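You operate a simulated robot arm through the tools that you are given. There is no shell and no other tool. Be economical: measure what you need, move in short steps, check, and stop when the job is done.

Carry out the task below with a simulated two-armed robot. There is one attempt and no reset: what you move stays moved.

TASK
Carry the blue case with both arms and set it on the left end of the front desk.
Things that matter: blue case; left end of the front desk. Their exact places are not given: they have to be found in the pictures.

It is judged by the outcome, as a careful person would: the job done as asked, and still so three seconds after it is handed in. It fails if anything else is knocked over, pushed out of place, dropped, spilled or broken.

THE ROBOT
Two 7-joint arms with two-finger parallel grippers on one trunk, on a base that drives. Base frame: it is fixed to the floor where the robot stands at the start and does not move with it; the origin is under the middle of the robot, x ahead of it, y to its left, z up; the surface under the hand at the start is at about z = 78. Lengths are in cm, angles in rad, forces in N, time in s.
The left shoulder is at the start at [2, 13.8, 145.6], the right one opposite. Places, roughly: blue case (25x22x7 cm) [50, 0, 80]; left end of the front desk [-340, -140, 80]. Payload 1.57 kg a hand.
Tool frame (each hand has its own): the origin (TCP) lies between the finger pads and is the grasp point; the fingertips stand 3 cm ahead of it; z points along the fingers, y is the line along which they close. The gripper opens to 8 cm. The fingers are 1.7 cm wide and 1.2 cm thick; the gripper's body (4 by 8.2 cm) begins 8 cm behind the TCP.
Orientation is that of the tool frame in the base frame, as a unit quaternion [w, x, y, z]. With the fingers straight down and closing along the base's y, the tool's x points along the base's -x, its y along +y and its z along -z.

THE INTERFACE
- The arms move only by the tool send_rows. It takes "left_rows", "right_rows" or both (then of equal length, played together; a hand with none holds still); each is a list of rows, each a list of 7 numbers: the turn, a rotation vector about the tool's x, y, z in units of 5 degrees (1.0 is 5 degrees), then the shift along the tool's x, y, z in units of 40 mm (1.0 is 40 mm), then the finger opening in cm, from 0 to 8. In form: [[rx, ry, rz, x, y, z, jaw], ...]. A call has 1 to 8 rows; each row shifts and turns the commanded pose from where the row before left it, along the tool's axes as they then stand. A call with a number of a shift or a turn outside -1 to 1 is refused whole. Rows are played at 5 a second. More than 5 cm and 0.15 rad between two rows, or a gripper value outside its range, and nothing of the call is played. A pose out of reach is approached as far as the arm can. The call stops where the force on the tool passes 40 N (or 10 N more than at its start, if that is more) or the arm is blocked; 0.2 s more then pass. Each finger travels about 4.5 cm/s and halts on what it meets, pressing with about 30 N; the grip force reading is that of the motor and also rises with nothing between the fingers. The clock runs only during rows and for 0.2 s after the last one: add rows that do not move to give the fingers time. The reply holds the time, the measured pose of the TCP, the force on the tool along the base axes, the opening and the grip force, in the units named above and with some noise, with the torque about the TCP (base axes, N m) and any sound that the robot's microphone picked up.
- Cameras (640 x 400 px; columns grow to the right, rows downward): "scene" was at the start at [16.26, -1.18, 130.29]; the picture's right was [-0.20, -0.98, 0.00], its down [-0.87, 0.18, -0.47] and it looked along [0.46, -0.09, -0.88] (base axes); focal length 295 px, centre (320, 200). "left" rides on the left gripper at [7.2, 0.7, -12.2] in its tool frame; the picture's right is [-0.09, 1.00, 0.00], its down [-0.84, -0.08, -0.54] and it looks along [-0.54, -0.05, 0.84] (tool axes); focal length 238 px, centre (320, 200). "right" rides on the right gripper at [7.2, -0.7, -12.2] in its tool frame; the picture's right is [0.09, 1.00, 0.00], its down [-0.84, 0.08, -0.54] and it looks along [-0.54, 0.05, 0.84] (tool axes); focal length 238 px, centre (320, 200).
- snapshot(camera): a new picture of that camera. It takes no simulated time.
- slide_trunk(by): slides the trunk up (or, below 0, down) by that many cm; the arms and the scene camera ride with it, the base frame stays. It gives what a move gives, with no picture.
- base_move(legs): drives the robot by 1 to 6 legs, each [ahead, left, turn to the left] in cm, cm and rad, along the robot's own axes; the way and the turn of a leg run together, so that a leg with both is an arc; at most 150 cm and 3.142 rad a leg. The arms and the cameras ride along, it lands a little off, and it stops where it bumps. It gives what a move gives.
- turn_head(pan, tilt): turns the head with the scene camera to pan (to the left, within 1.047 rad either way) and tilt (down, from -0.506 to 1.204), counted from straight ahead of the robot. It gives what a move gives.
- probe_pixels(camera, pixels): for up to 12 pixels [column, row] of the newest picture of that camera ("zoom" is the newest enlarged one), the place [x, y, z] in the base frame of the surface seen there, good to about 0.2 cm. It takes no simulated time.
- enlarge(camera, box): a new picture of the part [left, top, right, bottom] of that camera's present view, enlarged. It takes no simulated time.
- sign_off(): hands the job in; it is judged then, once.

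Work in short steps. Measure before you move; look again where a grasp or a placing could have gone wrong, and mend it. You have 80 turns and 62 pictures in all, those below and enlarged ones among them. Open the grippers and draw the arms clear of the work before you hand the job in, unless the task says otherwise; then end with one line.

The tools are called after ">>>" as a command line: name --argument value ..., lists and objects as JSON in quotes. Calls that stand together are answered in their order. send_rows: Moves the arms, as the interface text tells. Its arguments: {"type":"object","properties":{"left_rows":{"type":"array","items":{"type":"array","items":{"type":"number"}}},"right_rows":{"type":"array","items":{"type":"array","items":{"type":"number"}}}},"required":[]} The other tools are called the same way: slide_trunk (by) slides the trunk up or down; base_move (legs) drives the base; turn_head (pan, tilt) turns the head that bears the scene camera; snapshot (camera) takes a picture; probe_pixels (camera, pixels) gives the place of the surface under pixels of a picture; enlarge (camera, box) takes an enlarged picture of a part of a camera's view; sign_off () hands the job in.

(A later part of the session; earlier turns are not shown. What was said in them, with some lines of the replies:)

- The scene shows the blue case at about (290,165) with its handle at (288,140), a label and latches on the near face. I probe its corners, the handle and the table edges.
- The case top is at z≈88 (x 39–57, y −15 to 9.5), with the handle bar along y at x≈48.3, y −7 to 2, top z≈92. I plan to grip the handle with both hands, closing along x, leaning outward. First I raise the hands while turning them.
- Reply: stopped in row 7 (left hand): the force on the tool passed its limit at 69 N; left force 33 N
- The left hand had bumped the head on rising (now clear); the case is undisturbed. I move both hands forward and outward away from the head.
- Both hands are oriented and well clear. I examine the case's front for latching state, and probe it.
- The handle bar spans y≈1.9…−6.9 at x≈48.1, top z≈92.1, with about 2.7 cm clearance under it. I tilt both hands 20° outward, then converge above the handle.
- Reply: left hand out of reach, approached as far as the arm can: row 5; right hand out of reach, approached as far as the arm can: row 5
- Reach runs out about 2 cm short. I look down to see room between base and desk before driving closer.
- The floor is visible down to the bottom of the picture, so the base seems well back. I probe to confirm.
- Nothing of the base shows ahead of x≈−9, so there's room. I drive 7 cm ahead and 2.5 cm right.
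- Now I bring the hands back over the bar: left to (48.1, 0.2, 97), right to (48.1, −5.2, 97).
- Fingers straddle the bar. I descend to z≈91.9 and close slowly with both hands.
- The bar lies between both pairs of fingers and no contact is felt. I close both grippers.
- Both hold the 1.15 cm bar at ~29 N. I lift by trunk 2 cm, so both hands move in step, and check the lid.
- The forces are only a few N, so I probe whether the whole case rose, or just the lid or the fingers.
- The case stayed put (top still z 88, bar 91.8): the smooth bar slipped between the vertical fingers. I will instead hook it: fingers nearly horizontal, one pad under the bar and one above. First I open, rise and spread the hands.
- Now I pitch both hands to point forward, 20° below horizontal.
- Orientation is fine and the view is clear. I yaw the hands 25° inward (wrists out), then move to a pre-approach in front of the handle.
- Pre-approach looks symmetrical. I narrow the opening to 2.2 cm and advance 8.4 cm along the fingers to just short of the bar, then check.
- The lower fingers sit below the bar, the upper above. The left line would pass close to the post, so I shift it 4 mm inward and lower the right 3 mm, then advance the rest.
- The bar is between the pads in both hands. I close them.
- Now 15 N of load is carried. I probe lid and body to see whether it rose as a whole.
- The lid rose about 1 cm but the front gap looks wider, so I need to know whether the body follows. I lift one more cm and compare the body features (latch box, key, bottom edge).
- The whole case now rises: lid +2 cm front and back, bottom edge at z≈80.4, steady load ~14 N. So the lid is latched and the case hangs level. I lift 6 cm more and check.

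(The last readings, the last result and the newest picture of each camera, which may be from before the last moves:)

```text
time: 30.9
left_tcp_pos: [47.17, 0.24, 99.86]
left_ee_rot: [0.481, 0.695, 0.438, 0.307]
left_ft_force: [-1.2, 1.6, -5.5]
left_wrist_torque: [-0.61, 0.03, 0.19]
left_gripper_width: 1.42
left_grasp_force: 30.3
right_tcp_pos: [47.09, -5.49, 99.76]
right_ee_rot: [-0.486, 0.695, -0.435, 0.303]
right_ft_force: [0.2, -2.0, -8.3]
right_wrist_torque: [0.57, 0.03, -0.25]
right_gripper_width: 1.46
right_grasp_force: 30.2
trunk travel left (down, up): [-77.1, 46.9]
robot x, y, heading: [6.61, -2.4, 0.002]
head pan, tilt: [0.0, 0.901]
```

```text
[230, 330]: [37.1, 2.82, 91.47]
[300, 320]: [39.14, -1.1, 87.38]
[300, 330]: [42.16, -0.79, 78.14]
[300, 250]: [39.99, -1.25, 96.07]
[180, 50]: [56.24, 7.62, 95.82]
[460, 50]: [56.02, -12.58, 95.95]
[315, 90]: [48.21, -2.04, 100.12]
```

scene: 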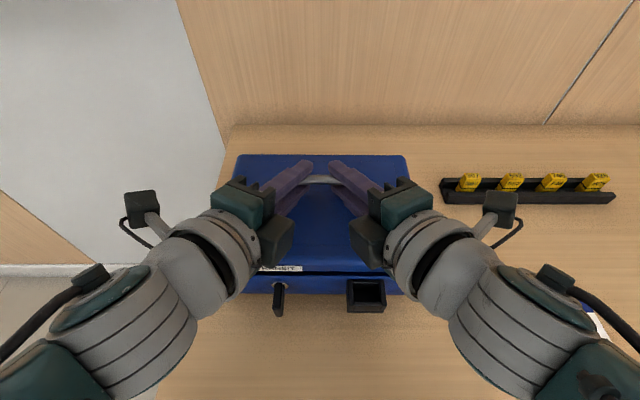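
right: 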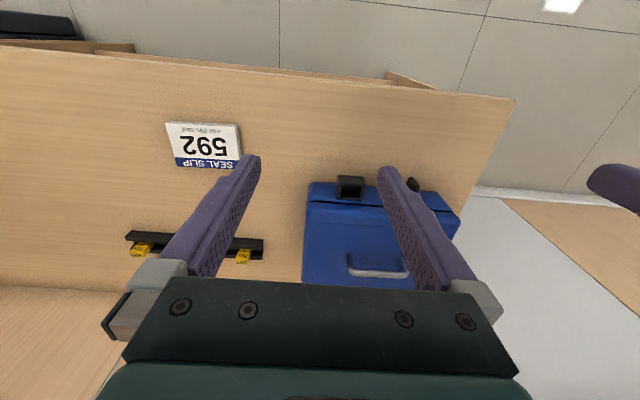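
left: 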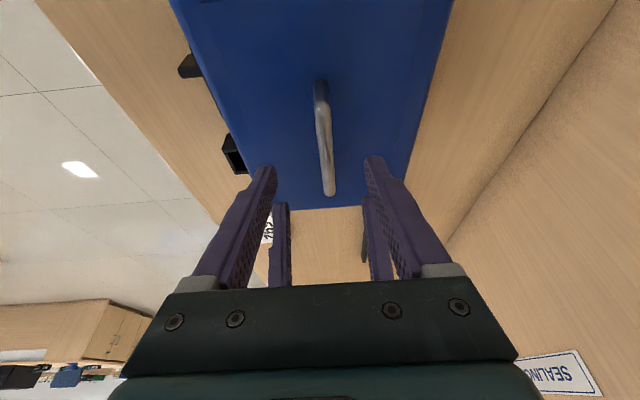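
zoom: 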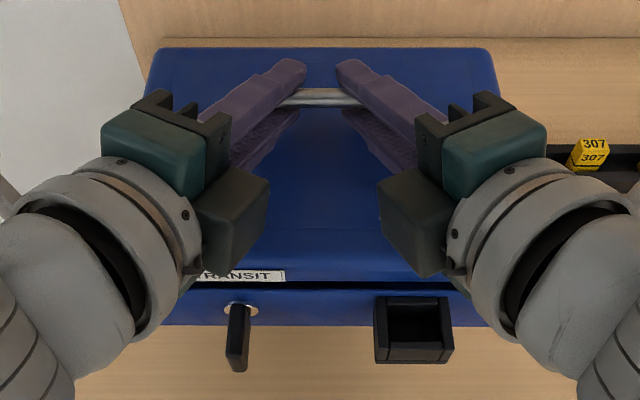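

The case hangs level at 8 cm above the desk. Before driving I look left and right with the head.

>>> turn_head --pan 1.04 --tilt 0.4

>>> snapshot --camera "scene"

>>> turn_head --pan -1.04 --tilt 0.4

>>> snapshot --camera "scene"

```text
time: 32.2
left_tcp_pos: [47.1, 0.38, 99.84]
left_ee_rot: [0.481, 0.695, 0.437, 0.308]
left_ft_force: [0.2, 2.2, -6.8]
left_wrist_torque: [-0.58, 0.05, 0.19]
left_gripper_width: 1.4
left_grasp_force: 30.2
right_tcp_pos: [47.16, -5.4, 99.78]
right_ee_rot: [-0.486, 0.695, -0.434, 0.303]
right_ft_force: [0.6, -2.0, -7.8]
right_wrist_torque: [0.57, 0.06, -0.23]
right_gripper_width: 1.44
right_grasp_force: 29.9
trunk travel left (down, up): [-77.1, 46.9]
robot x, y, heading: [6.37, -2.47, 0.002]
head pan, tilt: [1.04, 0.4]
```

```text
37 pictures are left
```

scene: 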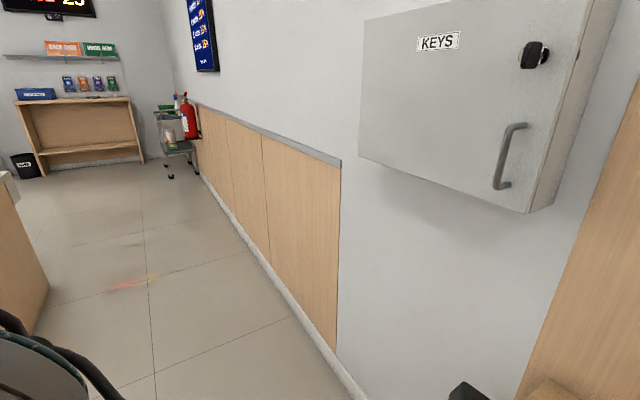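

```text
time: 34.2
left_tcp_pos: [47.27, 0.34, 99.88]
left_ee_rot: [0.48, 0.695, 0.438, 0.308]
left_ft_force: [0.4, 3.3, -5.6]
left_wrist_torque: [-0.55, 0.03, 0.21]
left_gripper_width: 1.4
left_grasp_force: 29.9
right_tcp_pos: [47.28, -5.55, 99.8]
right_ee_rot: [-0.485, 0.696, -0.434, 0.304]
right_ft_force: [0.1, -3.1, -6.9]
right_wrist_torque: [0.57, 0.01, -0.24]
right_gripper_width: 1.44
right_grasp_force: 30.1
trunk travel left (down, up): [-77.1, 46.9]
robot x, y, heading: [7.01, -2.64, -0.003]
head pan, tilt: [-1.04, 0.4]
```

```text
36 pictures are left
```

scene: 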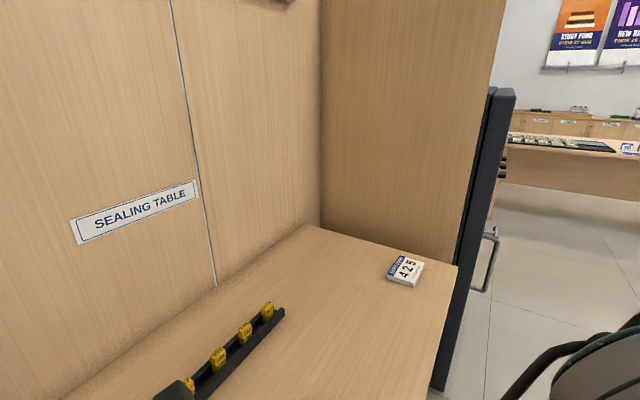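

I probe the right view to learn how far off the dark panel and the far desk are.

>>> probe_pixels --camera "scene" --pixels '[[440, 380], [500, 100], [490, 270], [455, 270], [540, 300], [560, 240], [600, 175], [560, 148], [480, 350], [630, 145], [530, 140]]'

>>> turn_head --pan 1.04 --tilt 0.6

>>> snapshot --camera "scene"

>>> probe_pixels --camera "scene" --pixels '[[20, 140], [40, 230], [10, 110], [40, 290], [150, 250], [250, 300], [180, 100], [60, 50], [20, 80]]'

```text
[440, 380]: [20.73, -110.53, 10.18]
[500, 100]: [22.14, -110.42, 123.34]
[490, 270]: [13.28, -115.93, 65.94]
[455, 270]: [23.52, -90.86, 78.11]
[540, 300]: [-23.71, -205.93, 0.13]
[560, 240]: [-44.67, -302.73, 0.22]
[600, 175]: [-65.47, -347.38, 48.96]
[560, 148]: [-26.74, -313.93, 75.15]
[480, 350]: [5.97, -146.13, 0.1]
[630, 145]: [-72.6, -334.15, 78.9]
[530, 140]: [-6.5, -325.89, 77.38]
```

```text
time: 36.2
left_tcp_pos: [47.16, 0.32, 99.87]
left_ee_rot: [0.48, 0.695, 0.437, 0.308]
left_ft_force: [-0.3, 1.5, -7.2]
left_wrist_torque: [-0.56, 0.01, 0.25]
left_gripper_width: 1.41
left_grasp_force: 29.7
right_tcp_pos: [47.2, -5.55, 99.82]
right_ee_rot: [-0.486, 0.695, -0.435, 0.304]
right_ft_force: [-0.5, -2.1, -6.4]
right_wrist_torque: [0.57, 0.05, -0.19]
right_gripper_width: 1.44
right_grasp_force: 29.6
trunk travel left (down, up): [-77.1, 46.9]
robot x, y, heading: [6.99, -2.37, -0.005]
head pan, tilt: [1.04, 0.6]
```

```text
35 pictures are left
```

scene: 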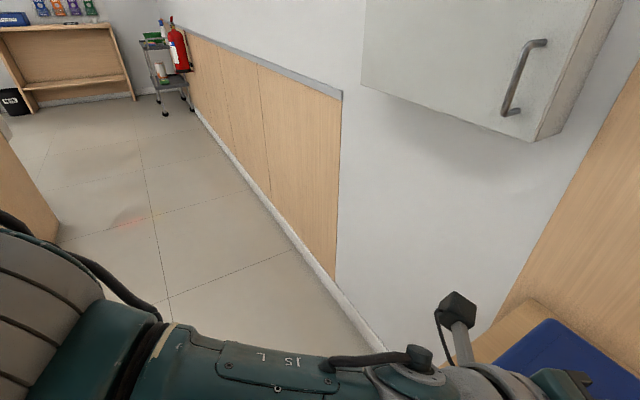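

```text
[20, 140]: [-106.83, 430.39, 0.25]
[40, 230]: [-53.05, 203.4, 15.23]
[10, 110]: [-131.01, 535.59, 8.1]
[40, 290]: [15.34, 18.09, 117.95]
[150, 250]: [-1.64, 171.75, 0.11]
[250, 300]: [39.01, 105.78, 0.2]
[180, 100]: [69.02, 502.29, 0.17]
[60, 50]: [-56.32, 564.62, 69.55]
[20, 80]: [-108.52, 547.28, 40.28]
```

The floor near both sides is open to about y=200 left and y=−300 right. I back 30 cm, then turn right 90° in stages and look.

>>> base_move --legs '[[-30, 0, 0], [0, 0, -0.8], [0, 0, -0.8]]'

>>> turn_head --pan -0.9 --tilt 0.35

>>> snapshot --camera "scene"

```text
time: 42.5
left_tcp_pos: [-21.96, -42.85, 99.89]
left_ee_rot: [0.556, 0.797, -0.196, -0.132]
left_ft_force: [0.3, -0.4, -7.4]
left_wrist_torque: [0.08, 0.54, 0.21]
left_gripper_width: 1.41
left_grasp_force: 30.1
right_tcp_pos: [-27.73, -42.47, 99.78]
right_ee_rot: [0.12, -0.17, 0.802, -0.56]
right_ft_force: [-0.1, -0.1, -6.3]
right_wrist_torque: [0.03, -0.57, -0.23]
right_gripper_width: 1.42
right_grasp_force: 30.3
trunk travel left (down, up): [-77.1, 46.9]
robot x, y, heading: [-23.65, -2.33, -1.607]
head pan, tilt: [1.04, 0.6]
```

```text
time: 44.4
left_tcp_pos: [-21.88, -42.75, 99.88]
left_ee_rot: [0.555, 0.797, -0.195, -0.132]
left_ft_force: [-2.4, -0.1, -6.4]
left_wrist_torque: [0.06, 0.56, 0.2]
left_gripper_width: 1.41
left_grasp_force: 29.9
right_tcp_pos: [-27.65, -42.55, 99.76]
right_ee_rot: [0.12, -0.169, 0.802, -0.561]
right_ft_force: [1.4, 0.4, -7.9]
right_wrist_torque: [0.04, -0.55, -0.19]
right_gripper_width: 1.45
right_grasp_force: 29.8
trunk travel left (down, up): [-77.1, 46.9]
robot x, y, heading: [-22.97, -2.67, -1.603]
head pan, tilt: [-0.901, 0.351]
```

```text
34 pictures are left
```

scene: 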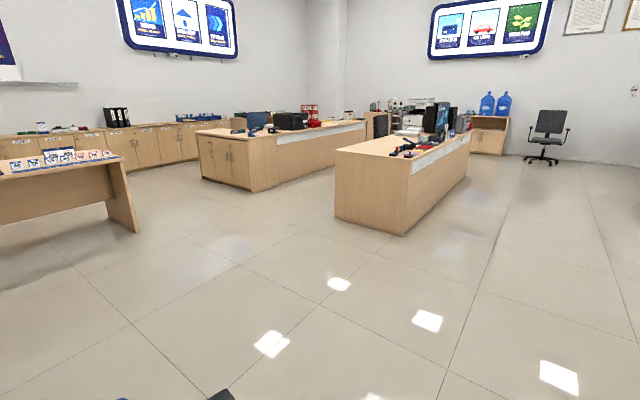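

Two counters are ahead. I probe their ends to match with the given (−340, −140).

>>> probe_pixels --camera "scene" --pixels '[[345, 150], [375, 154], [400, 157], [412, 162], [400, 138], [465, 132], [405, 232], [337, 215], [250, 133], [205, 132], [355, 124], [250, 185]]'

>>> enlarge --camera "scene" --box '[320, 80, 520, 240]'

>>> enlarge --camera "scene" --box '[180, 80, 400, 200]'

```text
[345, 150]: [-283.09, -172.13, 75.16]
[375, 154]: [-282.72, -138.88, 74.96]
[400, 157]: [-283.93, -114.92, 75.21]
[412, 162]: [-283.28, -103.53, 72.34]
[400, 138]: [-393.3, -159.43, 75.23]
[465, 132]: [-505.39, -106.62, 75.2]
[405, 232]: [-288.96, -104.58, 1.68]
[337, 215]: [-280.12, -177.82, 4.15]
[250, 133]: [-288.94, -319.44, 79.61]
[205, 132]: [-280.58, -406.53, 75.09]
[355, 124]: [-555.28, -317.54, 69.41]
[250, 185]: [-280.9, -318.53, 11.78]
```

```text
2.50 times, centred on (420, 160) of scene
```

zoom: 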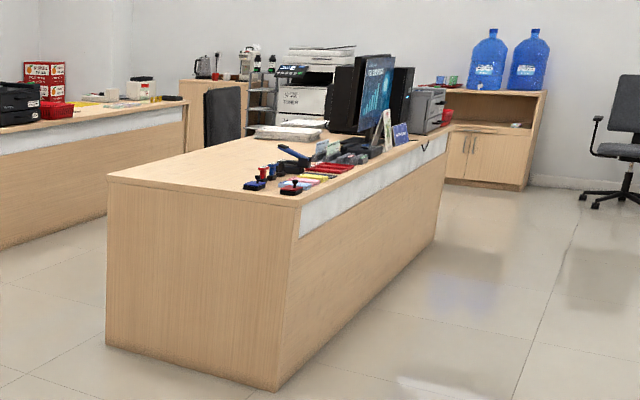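

```text
2.91 times, centred on (290, 140) of scene
```

zoom: 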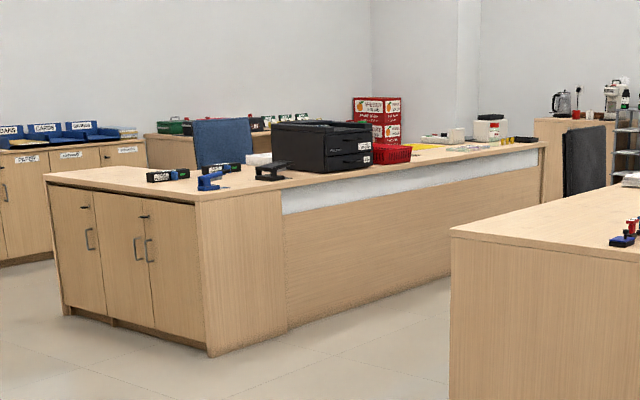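

The front desk is the right-hand counter: near (left) end at x≈−283, y −104 to −172, top z≈75.2; the stamps are on its front side. I turn to face −x and drive to about (−185, −143).

>>> base_move --legs '[[0, 0, -0.77], [0, 0, -0.768], [80, 70, 0], [80, 70, 0]]'

>>> turn_head --pan 0 --tilt 0.55

>>> snapshot --camera "scene"

```text
time: 58.9
left_tcp_pos: [-222.08, -147.56, 99.79]
left_ee_rot: [-0.31, -0.443, 0.692, 0.479]
left_ft_force: [-0.7, -0.4, -7.6]
left_wrist_torque: [0.54, -0.11, 0.31]
left_gripper_width: 1.4
left_grasp_force: 30.1
right_tcp_pos: [-222.13, -141.85, 99.82]
right_ee_rot: [-0.3, 0.43, 0.698, -0.488]
right_ft_force: [1.1, 0.8, -7.1]
right_wrist_torque: [-0.54, -0.09, -0.24]
right_gripper_width: 1.39
right_grasp_force: 30.3
trunk travel left (down, up): [-77.1, 46.9]
robot x, y, heading: [-181.92, -144.23, -3.131]
head pan, tilt: [-0.901, 0.351]
```

```text
time: 60.1
left_tcp_pos: [-221.9, -147.47, 99.93]
left_ee_rot: [-0.311, -0.444, 0.691, 0.477]
left_ft_force: [0.3, 2.3, -6.5]
left_wrist_torque: [0.5, -0.11, 0.24]
left_gripper_width: 1.39
left_grasp_force: 29.4
right_tcp_pos: [-221.99, -141.85, 99.68]
right_ee_rot: [-0.299, 0.429, 0.698, -0.489]
right_ft_force: [1.5, -1.7, -7.3]
right_wrist_torque: [-0.57, -0.1, -0.26]
right_gripper_width: 1.43
right_grasp_force: 29.7
trunk travel left (down, up): [-77.1, 46.9]
robot x, y, heading: [-181.9, -144.25, -3.131]
head pan, tilt: [0.0, 0.55]
```

```text
31 pictures are left
```

scene: 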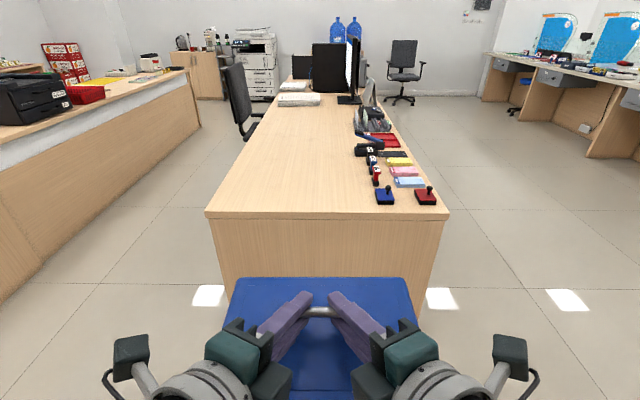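

Good view: the left part of the desk top is empty, with stamps on the right edge. I probe free-space limits.

>>> probe_pixels --camera "scene" --pixels '[[210, 207], [440, 207], [320, 207], [378, 200], [376, 180], [365, 150], [300, 106], [280, 100], [245, 110], [300, 150], [240, 130]]'

```text
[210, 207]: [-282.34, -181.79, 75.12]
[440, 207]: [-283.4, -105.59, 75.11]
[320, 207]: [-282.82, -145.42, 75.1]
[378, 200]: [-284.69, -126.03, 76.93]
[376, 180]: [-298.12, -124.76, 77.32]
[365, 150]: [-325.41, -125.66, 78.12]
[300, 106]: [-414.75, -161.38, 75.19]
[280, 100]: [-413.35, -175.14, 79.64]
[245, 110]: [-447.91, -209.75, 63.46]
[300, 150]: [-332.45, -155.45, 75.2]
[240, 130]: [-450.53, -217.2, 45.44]
```

Free area: y −128 to −181, x from −283 back. I drive 70 cm ahead and 9 cm left so the case hangs over the end, centred at y≈−153.

>>> base_move --legs '[[35, 9, -0.01], [35, 0, 0]]'

>>> snapshot --camera "scene"

```text
time: 64.3
left_tcp_pos: [-291.78, -156.76, 99.72]
left_ee_rot: [-0.31, -0.441, 0.693, 0.479]
left_ft_force: [0.0, 0.6, -6.9]
left_wrist_torque: [0.53, -0.07, 0.27]
left_gripper_width: 1.4
left_grasp_force: 29.9
right_tcp_pos: [-291.81, -150.98, 99.79]
right_ee_rot: [-0.302, 0.433, 0.696, -0.487]
right_ft_force: [-0.1, -1.3, -7.6]
right_wrist_torque: [-0.56, -0.08, -0.26]
right_gripper_width: 1.46
right_grasp_force: 30.2
trunk travel left (down, up): [-77.1, 46.9]
robot x, y, heading: [-251.99, -153.58, -3.137]
head pan, tilt: [0.0, 0.55]
```

```text
30 pictures are left
```

scene: 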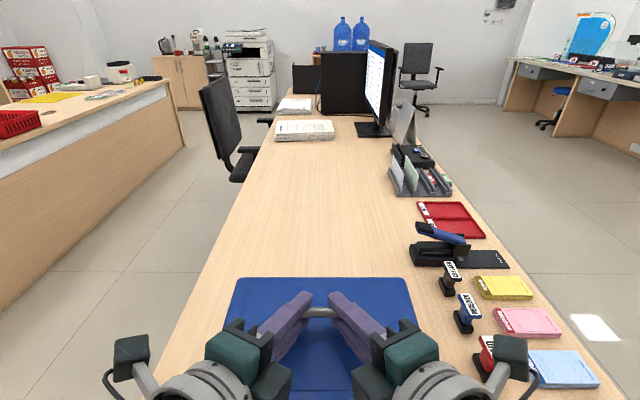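

The stamps' corner is near the right wrist camera. I shift 6 cm more left and 8 cm ahead, then probe the clearances.

>>> base_move --legs '[[8, 6, 0]]'

>>> turn_head --pan 0 --tilt 0.9

>>> snapshot --camera "scene"

>>> probe_pixels --camera "scene" --pixels '[[500, 210], [560, 290], [520, 150], [470, 300], [500, 330], [240, 160], [400, 160], [310, 260], [460, 150]]'

```text
time: 65.5
left_tcp_pos: [-299.67, -162.83, 99.68]
left_ee_rot: [-0.31, -0.44, 0.693, 0.479]
left_ft_force: [1.0, 2.3, -7.5]
left_wrist_torque: [0.55, -0.07, 0.23]
left_gripper_width: 1.41
left_grasp_force: 30.1
right_tcp_pos: [-299.61, -157.06, 99.7]
right_ee_rot: [-0.301, 0.434, 0.696, -0.486]
right_ft_force: [-0.8, -2.2, -7.9]
right_wrist_torque: [-0.58, -0.08, -0.26]
right_gripper_width: 1.44
right_grasp_force: 29.8
trunk travel left (down, up): [-77.1, 46.9]
robot x, y, heading: [-259.78, -159.58, -3.139]
head pan, tilt: [0.0, 0.55]
```

```text
time: 66.3
left_tcp_pos: [-299.55, -162.74, 99.66]
left_ee_rot: [-0.308, -0.44, 0.694, 0.479]
left_ft_force: [-0.1, 3.3, -6.3]
left_wrist_torque: [0.5, -0.07, 0.28]
left_gripper_width: 1.4
left_grasp_force: 30.0
right_tcp_pos: [-299.56, -156.95, 99.66]
right_ee_rot: [-0.302, 0.434, 0.696, -0.486]
right_ft_force: [0.6, -2.2, -7.5]
right_wrist_torque: [-0.54, -0.06, -0.28]
right_gripper_width: 1.43
right_grasp_force: 29.7
trunk travel left (down, up): [-77.1, 46.9]
robot x, y, heading: [-259.38, -159.83, -3.137]
head pan, tilt: [0.0, 0.901]
```

```text
29 pictures are left
```

scene: 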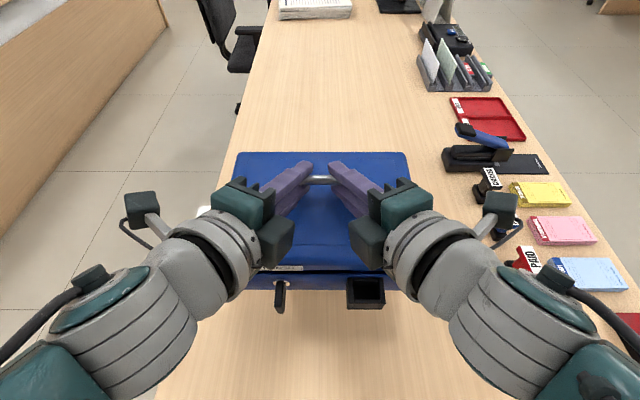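

```text
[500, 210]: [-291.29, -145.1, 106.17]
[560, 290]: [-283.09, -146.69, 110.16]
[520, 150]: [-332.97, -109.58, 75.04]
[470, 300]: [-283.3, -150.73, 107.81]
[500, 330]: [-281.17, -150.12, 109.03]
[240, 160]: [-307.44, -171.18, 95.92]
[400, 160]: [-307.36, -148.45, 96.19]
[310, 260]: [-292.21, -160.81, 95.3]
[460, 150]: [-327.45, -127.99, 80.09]
```

The case hangs over the desk (x −291…−309) with stamps clear. For a better spot deeper in the left end I extend both arms in step by 12 cm.

>>> send_rows --left_rows '[[0, 0, 0, 0.159, 0.116, 0.319, 0], [0, 0, 0, 0.159, 0.116, 0.319, 0], [0, 0, 0, 0.159, 0.116, 0.319, 0], [0, 0, 0, 0.159, 0.116, 0.319, 0], [0, 0, 0, 0.159, 0.116, 0.319, 0], [0, 0, 0, 0.159, 0.116, 0.319, 0], [0, 0, 0, 0.159, 0.116, 0.319, 0], [0, 0, 0, 0.159, 0.116, 0.319, 0]]' --right_rows '[[0, 0, 0, 0.163, -0.116, 0.317, 0], [0, 0, 0, 0.163, -0.116, 0.317, 0], [0, 0, 0, 0.163, -0.116, 0.317, 0], [0, 0, 0, 0.163, -0.116, 0.317, 0], [0, 0, 0, 0.163, -0.116, 0.317, 0], [0, 0, 0, 0.163, -0.116, 0.317, 0], [0, 0, 0, 0.163, -0.116, 0.317, 0], [0, 0, 0, 0.163, -0.116, 0.317, 0]]'

>>> snapshot --camera "scene"

```text
time: 68.1
left_tcp_pos: [-310.85, -162.63, 99.58]
left_ee_rot: [-0.307, -0.441, 0.695, 0.479]
left_ft_force: [8.2, 2.3, -1.2]
left_wrist_torque: [0.72, -0.07, -0.02]
left_gripper_width: 1.41
left_grasp_force: 30.1
left hand out of reach, approached as far as the arm can: row 8
right_tcp_pos: [-310.67, -156.99, 99.61]
right_ee_rot: [-0.3, 0.434, 0.696, -0.486]
right_ft_force: [-7.7, -2.2, -12.8]
right_wrist_torque: [-0.42, -0.14, -0.49]
right_gripper_width: 1.43
right_grasp_force: 29.9
right hand out of reach, approached as far as the arm can: row 8
trunk travel left (down, up): [-77.1, 46.9]
robot x, y, heading: [-259.87, -159.44, -3.139]
head pan, tilt: [0.0, 0.901]
```

```text
28 pictures are left
```

scene: 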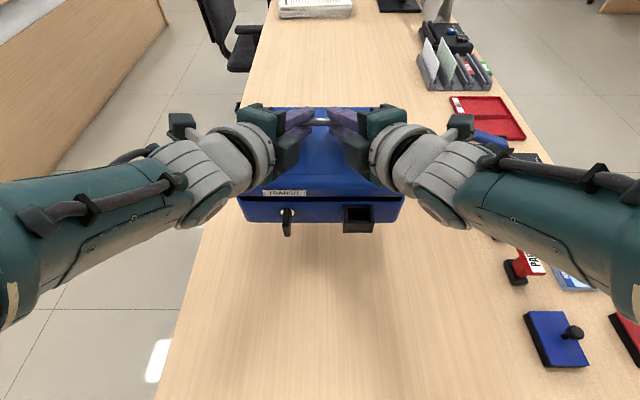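

I check that the case is still level and how high the right forearm is above the stamps.

>>> probe_pixels --camera "scene" --pixels '[[290, 112], [345, 112], [260, 180], [390, 180], [320, 215], [320, 122], [540, 220], [600, 300], [480, 215], [450, 210], [555, 340], [535, 265]]'

>>> enlarge --camera "scene" --box '[220, 80, 420, 250]'

```text
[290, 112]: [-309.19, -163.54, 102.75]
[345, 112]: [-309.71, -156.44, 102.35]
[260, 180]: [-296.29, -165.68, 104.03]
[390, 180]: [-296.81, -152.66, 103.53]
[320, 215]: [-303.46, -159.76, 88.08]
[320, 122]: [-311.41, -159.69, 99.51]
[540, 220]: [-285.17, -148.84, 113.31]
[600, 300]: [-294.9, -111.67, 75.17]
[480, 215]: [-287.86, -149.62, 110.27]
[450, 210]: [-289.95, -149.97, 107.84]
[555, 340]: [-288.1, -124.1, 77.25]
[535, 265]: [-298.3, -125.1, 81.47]
```

```text
2.35 times, centred on (320, 165) of scene
```

zoom: 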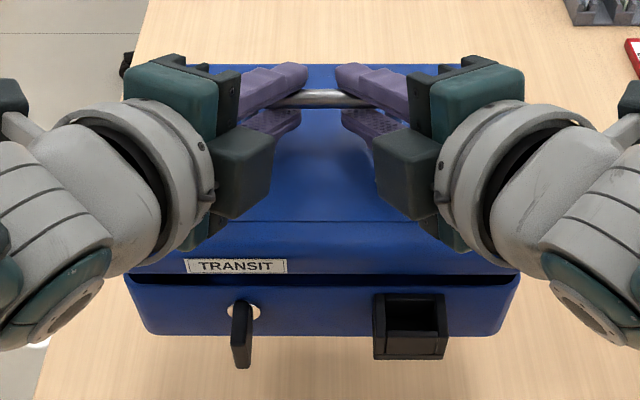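

Level, and forearms at z ≥104 have ample room. The case bottom is about 10.5 cm above the top; I lower 9 cm by trunk, then check.

>>> slide_trunk --by -9

>>> snapshot --camera "scene"

>>> probe_pixels --camera "scene" --pixels '[[320, 218], [320, 222], [320, 226], [320, 230], [320, 234], [320, 122]]'

```text
time: 69.3
left_tcp_pos: [-310.83, -162.76, 90.63]
left_ee_rot: [-0.309, -0.44, 0.694, 0.479]
left_ft_force: [10.9, 3.9, -1.0]
left_wrist_torque: [0.7, -0.08, -0.16]
left_gripper_width: 1.42
left_grasp_force: 29.5
right_tcp_pos: [-310.83, -157.22, 90.72]
right_ee_rot: [-0.301, 0.434, 0.696, -0.487]
right_ft_force: [-11.1, -4.9, -13.1]
right_wrist_torque: [-0.42, -0.15, -0.46]
right_gripper_width: 1.43
right_grasp_force: 29.7
trunk travel left (down, up): [-68.1, 55.9]
robot x, y, heading: [-259.48, -159.65, -3.133]
head pan, tilt: [0.0, 0.901]
```

```text
26 pictures are left
```

scene: 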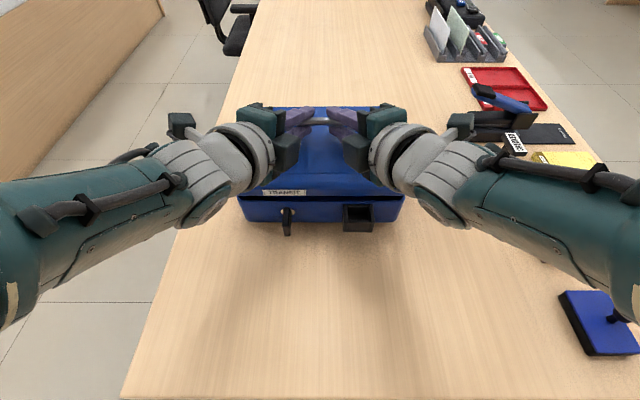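

```text
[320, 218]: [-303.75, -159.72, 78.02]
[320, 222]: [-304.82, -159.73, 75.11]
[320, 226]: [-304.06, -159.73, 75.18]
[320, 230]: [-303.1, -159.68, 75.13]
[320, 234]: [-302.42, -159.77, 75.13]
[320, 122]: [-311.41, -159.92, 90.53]
```

About 1.5 cm remain (front edge bottom ~z 76.7). I lower in small steps watching the load.

>>> slide_trunk --by -1.2

>>> slide_trunk --by -0.5

```text
time: 69.9
left_tcp_pos: [-311.09, -162.66, 89.57]
left_ee_rot: [-0.309, -0.438, 0.694, 0.481]
left_ft_force: [6.4, 3.1, 2.4]
left_wrist_torque: [0.8, -0.11, 0.07]
left_gripper_width: 1.38
left_grasp_force: 30.6
right_tcp_pos: [-310.9, -157.07, 89.58]
right_ee_rot: [-0.302, 0.433, 0.696, -0.488]
right_ft_force: [-7.6, -4.7, -8.2]
right_wrist_torque: [-0.39, -0.16, -0.48]
right_gripper_width: 1.46
right_grasp_force: 30.0
trunk travel left (down, up): [-66.9, 57.1]
robot x, y, heading: [-259.51, -159.85, -3.134]
head pan, tilt: [0.0, 0.901]
```

```text
time: 70.5
left_tcp_pos: [-311.01, -162.96, 89.07]
left_ee_rot: [-0.31, -0.44, 0.693, 0.48]
left_ft_force: [1.5, 6.1, 0.5]
left_wrist_torque: [0.68, 0.0, 0.03]
left_gripper_width: 1.38
left_grasp_force: 30.5
right_tcp_pos: [-310.83, -157.13, 88.97]
right_ee_rot: [-0.301, 0.433, 0.696, -0.487]
right_ft_force: [-4.6, -5.1, -6.9]
right_wrist_torque: [-0.6, -0.05, -0.29]
right_gripper_width: 1.45
right_grasp_force: 30.6
trunk travel left (down, up): [-66.4, 57.6]
robot x, y, heading: [-259.44, -159.66, -3.141]
head pan, tilt: [0.0, 0.901]
```

Load is down to ~6 N and the height matches the pick geometry (13.9 cm above the surface). A last 0.3 cm, then I check.

>>> slide_trunk --by -0.3

>>> enlarge --camera "scene" --box '[220, 80, 420, 250]'

```text
time: 71.0
left_tcp_pos: [-311.12, -162.81, 88.95]
left_ee_rot: [-0.31, -0.44, 0.692, 0.481]
left_ft_force: [-1.1, 3.9, 5.8]
left_wrist_torque: [0.64, 0.04, 0.2]
left_gripper_width: 1.37
left_grasp_force: 30.1
right_tcp_pos: [-311.07, -157.08, 88.82]
right_ee_rot: [-0.303, 0.432, 0.695, -0.488]
right_ft_force: [-0.6, -3.7, 0.8]
right_wrist_torque: [-0.66, 0.02, -0.26]
right_gripper_width: 1.42
right_grasp_force: 30.1
trunk travel left (down, up): [-66.1, 57.9]
robot x, y, heading: [-259.64, -159.8, -3.139]
head pan, tilt: [0.0, 0.901]
```

```text
2.35 times, centred on (320, 165) of scene
```

zoom: 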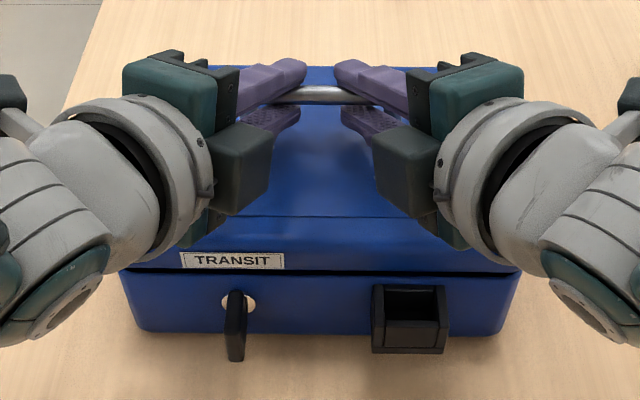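

The case now rests on the desk (net load about +6 N upward). I open to 2.3 cm and withdraw along the fingers.

>>> send_rows --left_rows '[[0, 0, 0, 0, 0, 0, 1.8], [0, 0, 0, 0, 0, 0, 2.3], [0, 0, 0, 0, 0, 0, 2.3], [0, 0, 0, 0, 0, 0, 2.3]]' --right_rows '[[0, 0, 0, 0, 0, 0, 1.8], [0, 0, 0, 0, 0, 0, 2.3], [0, 0, 0, 0, 0, 0, 2.3], [0, 0, 0, 0, 0, 0, 2.3]]'

>>> enlarge --camera "right" --box '[160, 60, 480, 300]'

>>> enlarge --camera "left" --box '[160, 60, 480, 300]'

```text
time: 72.0
left_tcp_pos: [-311.06, -162.91, 88.69]
left_ee_rot: [-0.308, -0.44, 0.694, 0.479]
left_ft_force: [0.4, -0.1, 0.0]
left_wrist_torque: [0.02, 0.01, 0.01]
left_gripper_width: 2.34
left_grasp_force: 0.1
right_tcp_pos: [-310.93, -157.03, 88.76]
right_ee_rot: [-0.301, 0.433, 0.696, -0.487]
right_ft_force: [0.7, -0.5, 1.0]
right_wrist_torque: [0.0, 0.02, -0.01]
right_gripper_width: 2.31
right_grasp_force: 0.0
trunk travel left (down, up): [-66.1, 57.9]
robot x, y, heading: [-259.68, -160.06, -3.138]
head pan, tilt: [0.0, 0.901]
```

```text
1.67 times, centred on (320, 180) of right
```

zoom: 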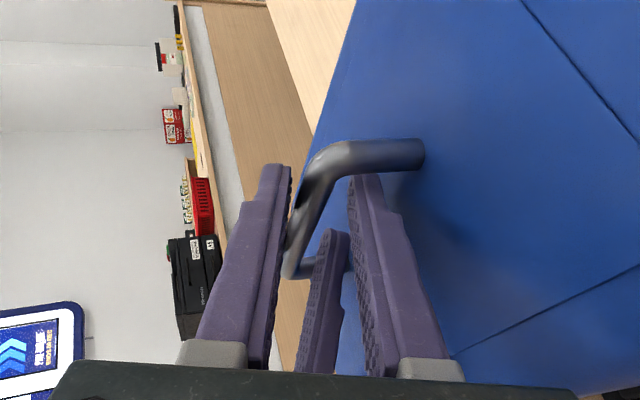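

```text
1.67 times, centred on (320, 180) of left
```

zoom: 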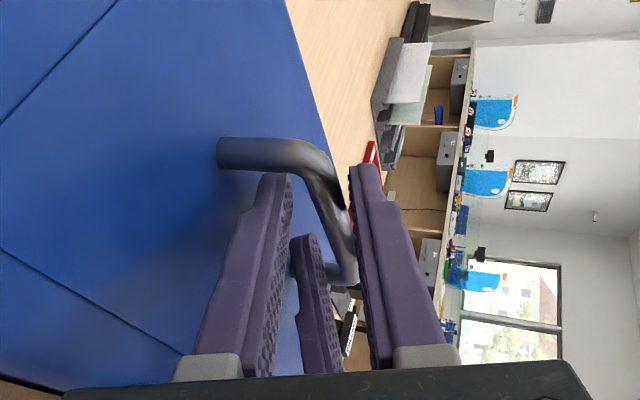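

Both are free of load. I withdraw 10 cm straight back along the fingers.

>>> send_rows --left_rows '[[0, 0, 0, 0, 0, -0.3, 2.3], [0, 0, 0, 0, 0, -0.4, 2.3], [0, 0, 0, 0, 0, -0.6, 2.3], [0, 0, 0, 0, 0, -0.6, 2.3], [0, 0, 0, 0, 0, -0.6, 2.3]]' --right_rows '[[0, 0, 0, 0, 0, -0.3, 2.3], [0, 0, 0, 0, 0, -0.4, 2.3], [0, 0, 0, 0, 0, -0.6, 2.3], [0, 0, 0, 0, 0, -0.6, 2.3], [0, 0, 0, 0, 0, -0.6, 2.3]]'

>>> snapshot --camera "scene"

```text
time: 73.2
left_tcp_pos: [-302.4, -166.66, 92.23]
left_ee_rot: [-0.308, -0.44, 0.695, 0.478]
left_ft_force: [0.1, 0.1, 1.2]
left_wrist_torque: [0.01, -0.02, 0.03]
left_gripper_width: 2.3
left_grasp_force: 0.2
left hand out of reach, approached as far as the arm can: row 1
right_tcp_pos: [-302.98, -152.91, 91.7]
right_ee_rot: [-0.301, 0.433, 0.696, -0.487]
right_ft_force: [1.2, -0.2, -1.1]
right_wrist_torque: [-0.01, 0.0, 0.0]
right_gripper_width: 2.3
right_grasp_force: 0.1
right hand out of reach, approached as far as the arm can: row 1
trunk travel left (down, up): [-66.1, 57.9]
robot x, y, heading: [-259.55, -159.72, -3.139]
head pan, tilt: [0.0, 0.901]
```

```text
22 pictures are left
```

scene: 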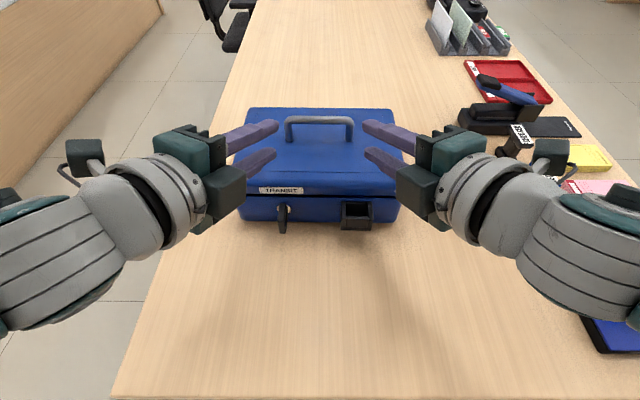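

The hands are free of the handle and the case stands squarely. I raise the trunk 15 cm and drive back 45 cm, then check the scene.

>>> slide_trunk --by 15

>>> base_move --legs '[[-45, 0, 0]]'

>>> turn_head --pan 0 --tilt 0.6

>>> snapshot --camera "scene"

```text
time: 75.0
left_tcp_pos: [-302.47, -166.86, 107.29]
left_ee_rot: [-0.308, -0.44, 0.695, 0.479]
left_ft_force: [0.1, 0.5, 0.5]
left_wrist_torque: [0.01, 0.0, -0.02]
left_gripper_width: 2.32
left_grasp_force: 0.1
right_tcp_pos: [-303.08, -152.83, 106.7]
right_ee_rot: [-0.302, 0.433, 0.696, -0.487]
right_ft_force: [0.0, -0.3, -0.1]
right_wrist_torque: [0.0, -0.02, 0.0]
right_gripper_width: 2.31
right_grasp_force: 0.1
trunk travel left (down, up): [-81.1, 42.9]
robot x, y, heading: [-259.68, -159.84, -3.137]
head pan, tilt: [0.0, 0.901]
```

```text
time: 77.7
left_tcp_pos: [-257.37, -166.49, 107.23]
left_ee_rot: [-0.308, -0.438, 0.695, 0.48]
left_ft_force: [0.4, 1.6, 0.4]
left_wrist_torque: [0.0, 0.05, 0.01]
left_gripper_width: 2.32
left_grasp_force: 0.1
right_tcp_pos: [-257.82, -152.75, 106.92]
right_ee_rot: [-0.303, 0.434, 0.696, -0.487]
right_ft_force: [-0.1, -0.2, -0.6]
right_wrist_torque: [0.02, 0.0, 0.01]
right_gripper_width: 2.3
right_grasp_force: 0.0
trunk travel left (down, up): [-81.1, 42.9]
robot x, y, heading: [-214.36, -159.54, -3.135]
head pan, tilt: [0.0, 0.901]
```

```text
time: 78.5
left_tcp_pos: [-257.4, -166.49, 107.16]
left_ee_rot: [-0.308, -0.439, 0.695, 0.479]
left_ft_force: [-0.4, 0.6, 0.1]
left_wrist_torque: [0.01, 0.0, -0.01]
left_gripper_width: 2.31
left_grasp_force: 0.0
right_tcp_pos: [-257.79, -152.76, 106.83]
right_ee_rot: [-0.302, 0.434, 0.696, -0.486]
right_ft_force: [-0.9, 0.6, -0.6]
right_wrist_torque: [0.02, -0.02, -0.03]
right_gripper_width: 2.31
right_grasp_force: 0.1
trunk travel left (down, up): [-81.1, 42.9]
robot x, y, heading: [-214.25, -159.78, -3.144]
head pan, tilt: [0.0, 0.6]
```

```text
21 pictures are left
```

scene: 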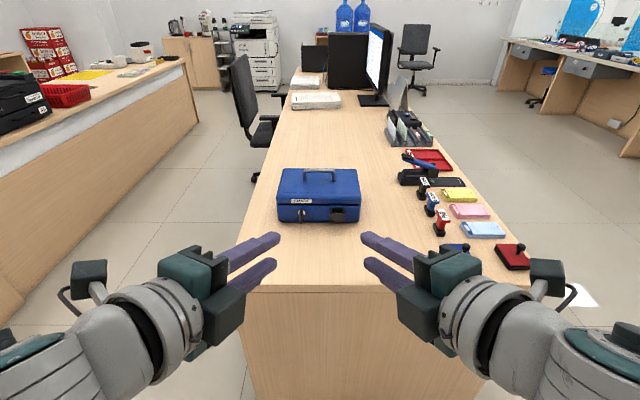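

The case stands squarely on the left end of the front desk. The stamps and desk items are where they were and the hands are clear, so I open the grippers fully and hand in.

>>> send_rows --left_rows '[[0, 0, 0, 0, 0, 0, 5], [0, 0, 0, 0, 0, 0, 8], [0, 0, 0, 0, 0, 0, 8], [0, 0, 0, 0, 0, 0, 8]]' --right_rows '[[0, 0, 0, 0, 0, 0, 5], [0, 0, 0, 0, 0, 0, 8], [0, 0, 0, 0, 0, 0, 8], [0, 0, 0, 0, 0, 0, 8]]'

>>> sign_off

```text
time: 79.5
left_tcp_pos: [-257.27, -166.47, 107.31]
left_ee_rot: [-0.308, -0.439, 0.694, 0.48]
left_ft_force: [0.9, 0.1, -0.8]
left_wrist_torque: [0.0, -0.03, -0.01]
left_gripper_width: 8.01
left_grasp_force: 0.0
right_tcp_pos: [-257.92, -152.68, 106.82]
right_ee_rot: [-0.302, 0.433, 0.696, -0.487]
right_ft_force: [-0.1, -0.6, -0.3]
right_wrist_torque: [0.02, 0.01, 0.01]
right_gripper_width: 8.0
right_grasp_force: 0.0
trunk travel left (down, up): [-81.1, 42.9]
robot x, y, heading: [-214.15, -159.45, -3.136]
head pan, tilt: [0.0, 0.6]
```

```text
The job is handed in.
```

I carried the blue case by its handle with both arms and set it on the left end of the front desk, about 20 cm in from the edge; it stands level, and nothing else was moved.
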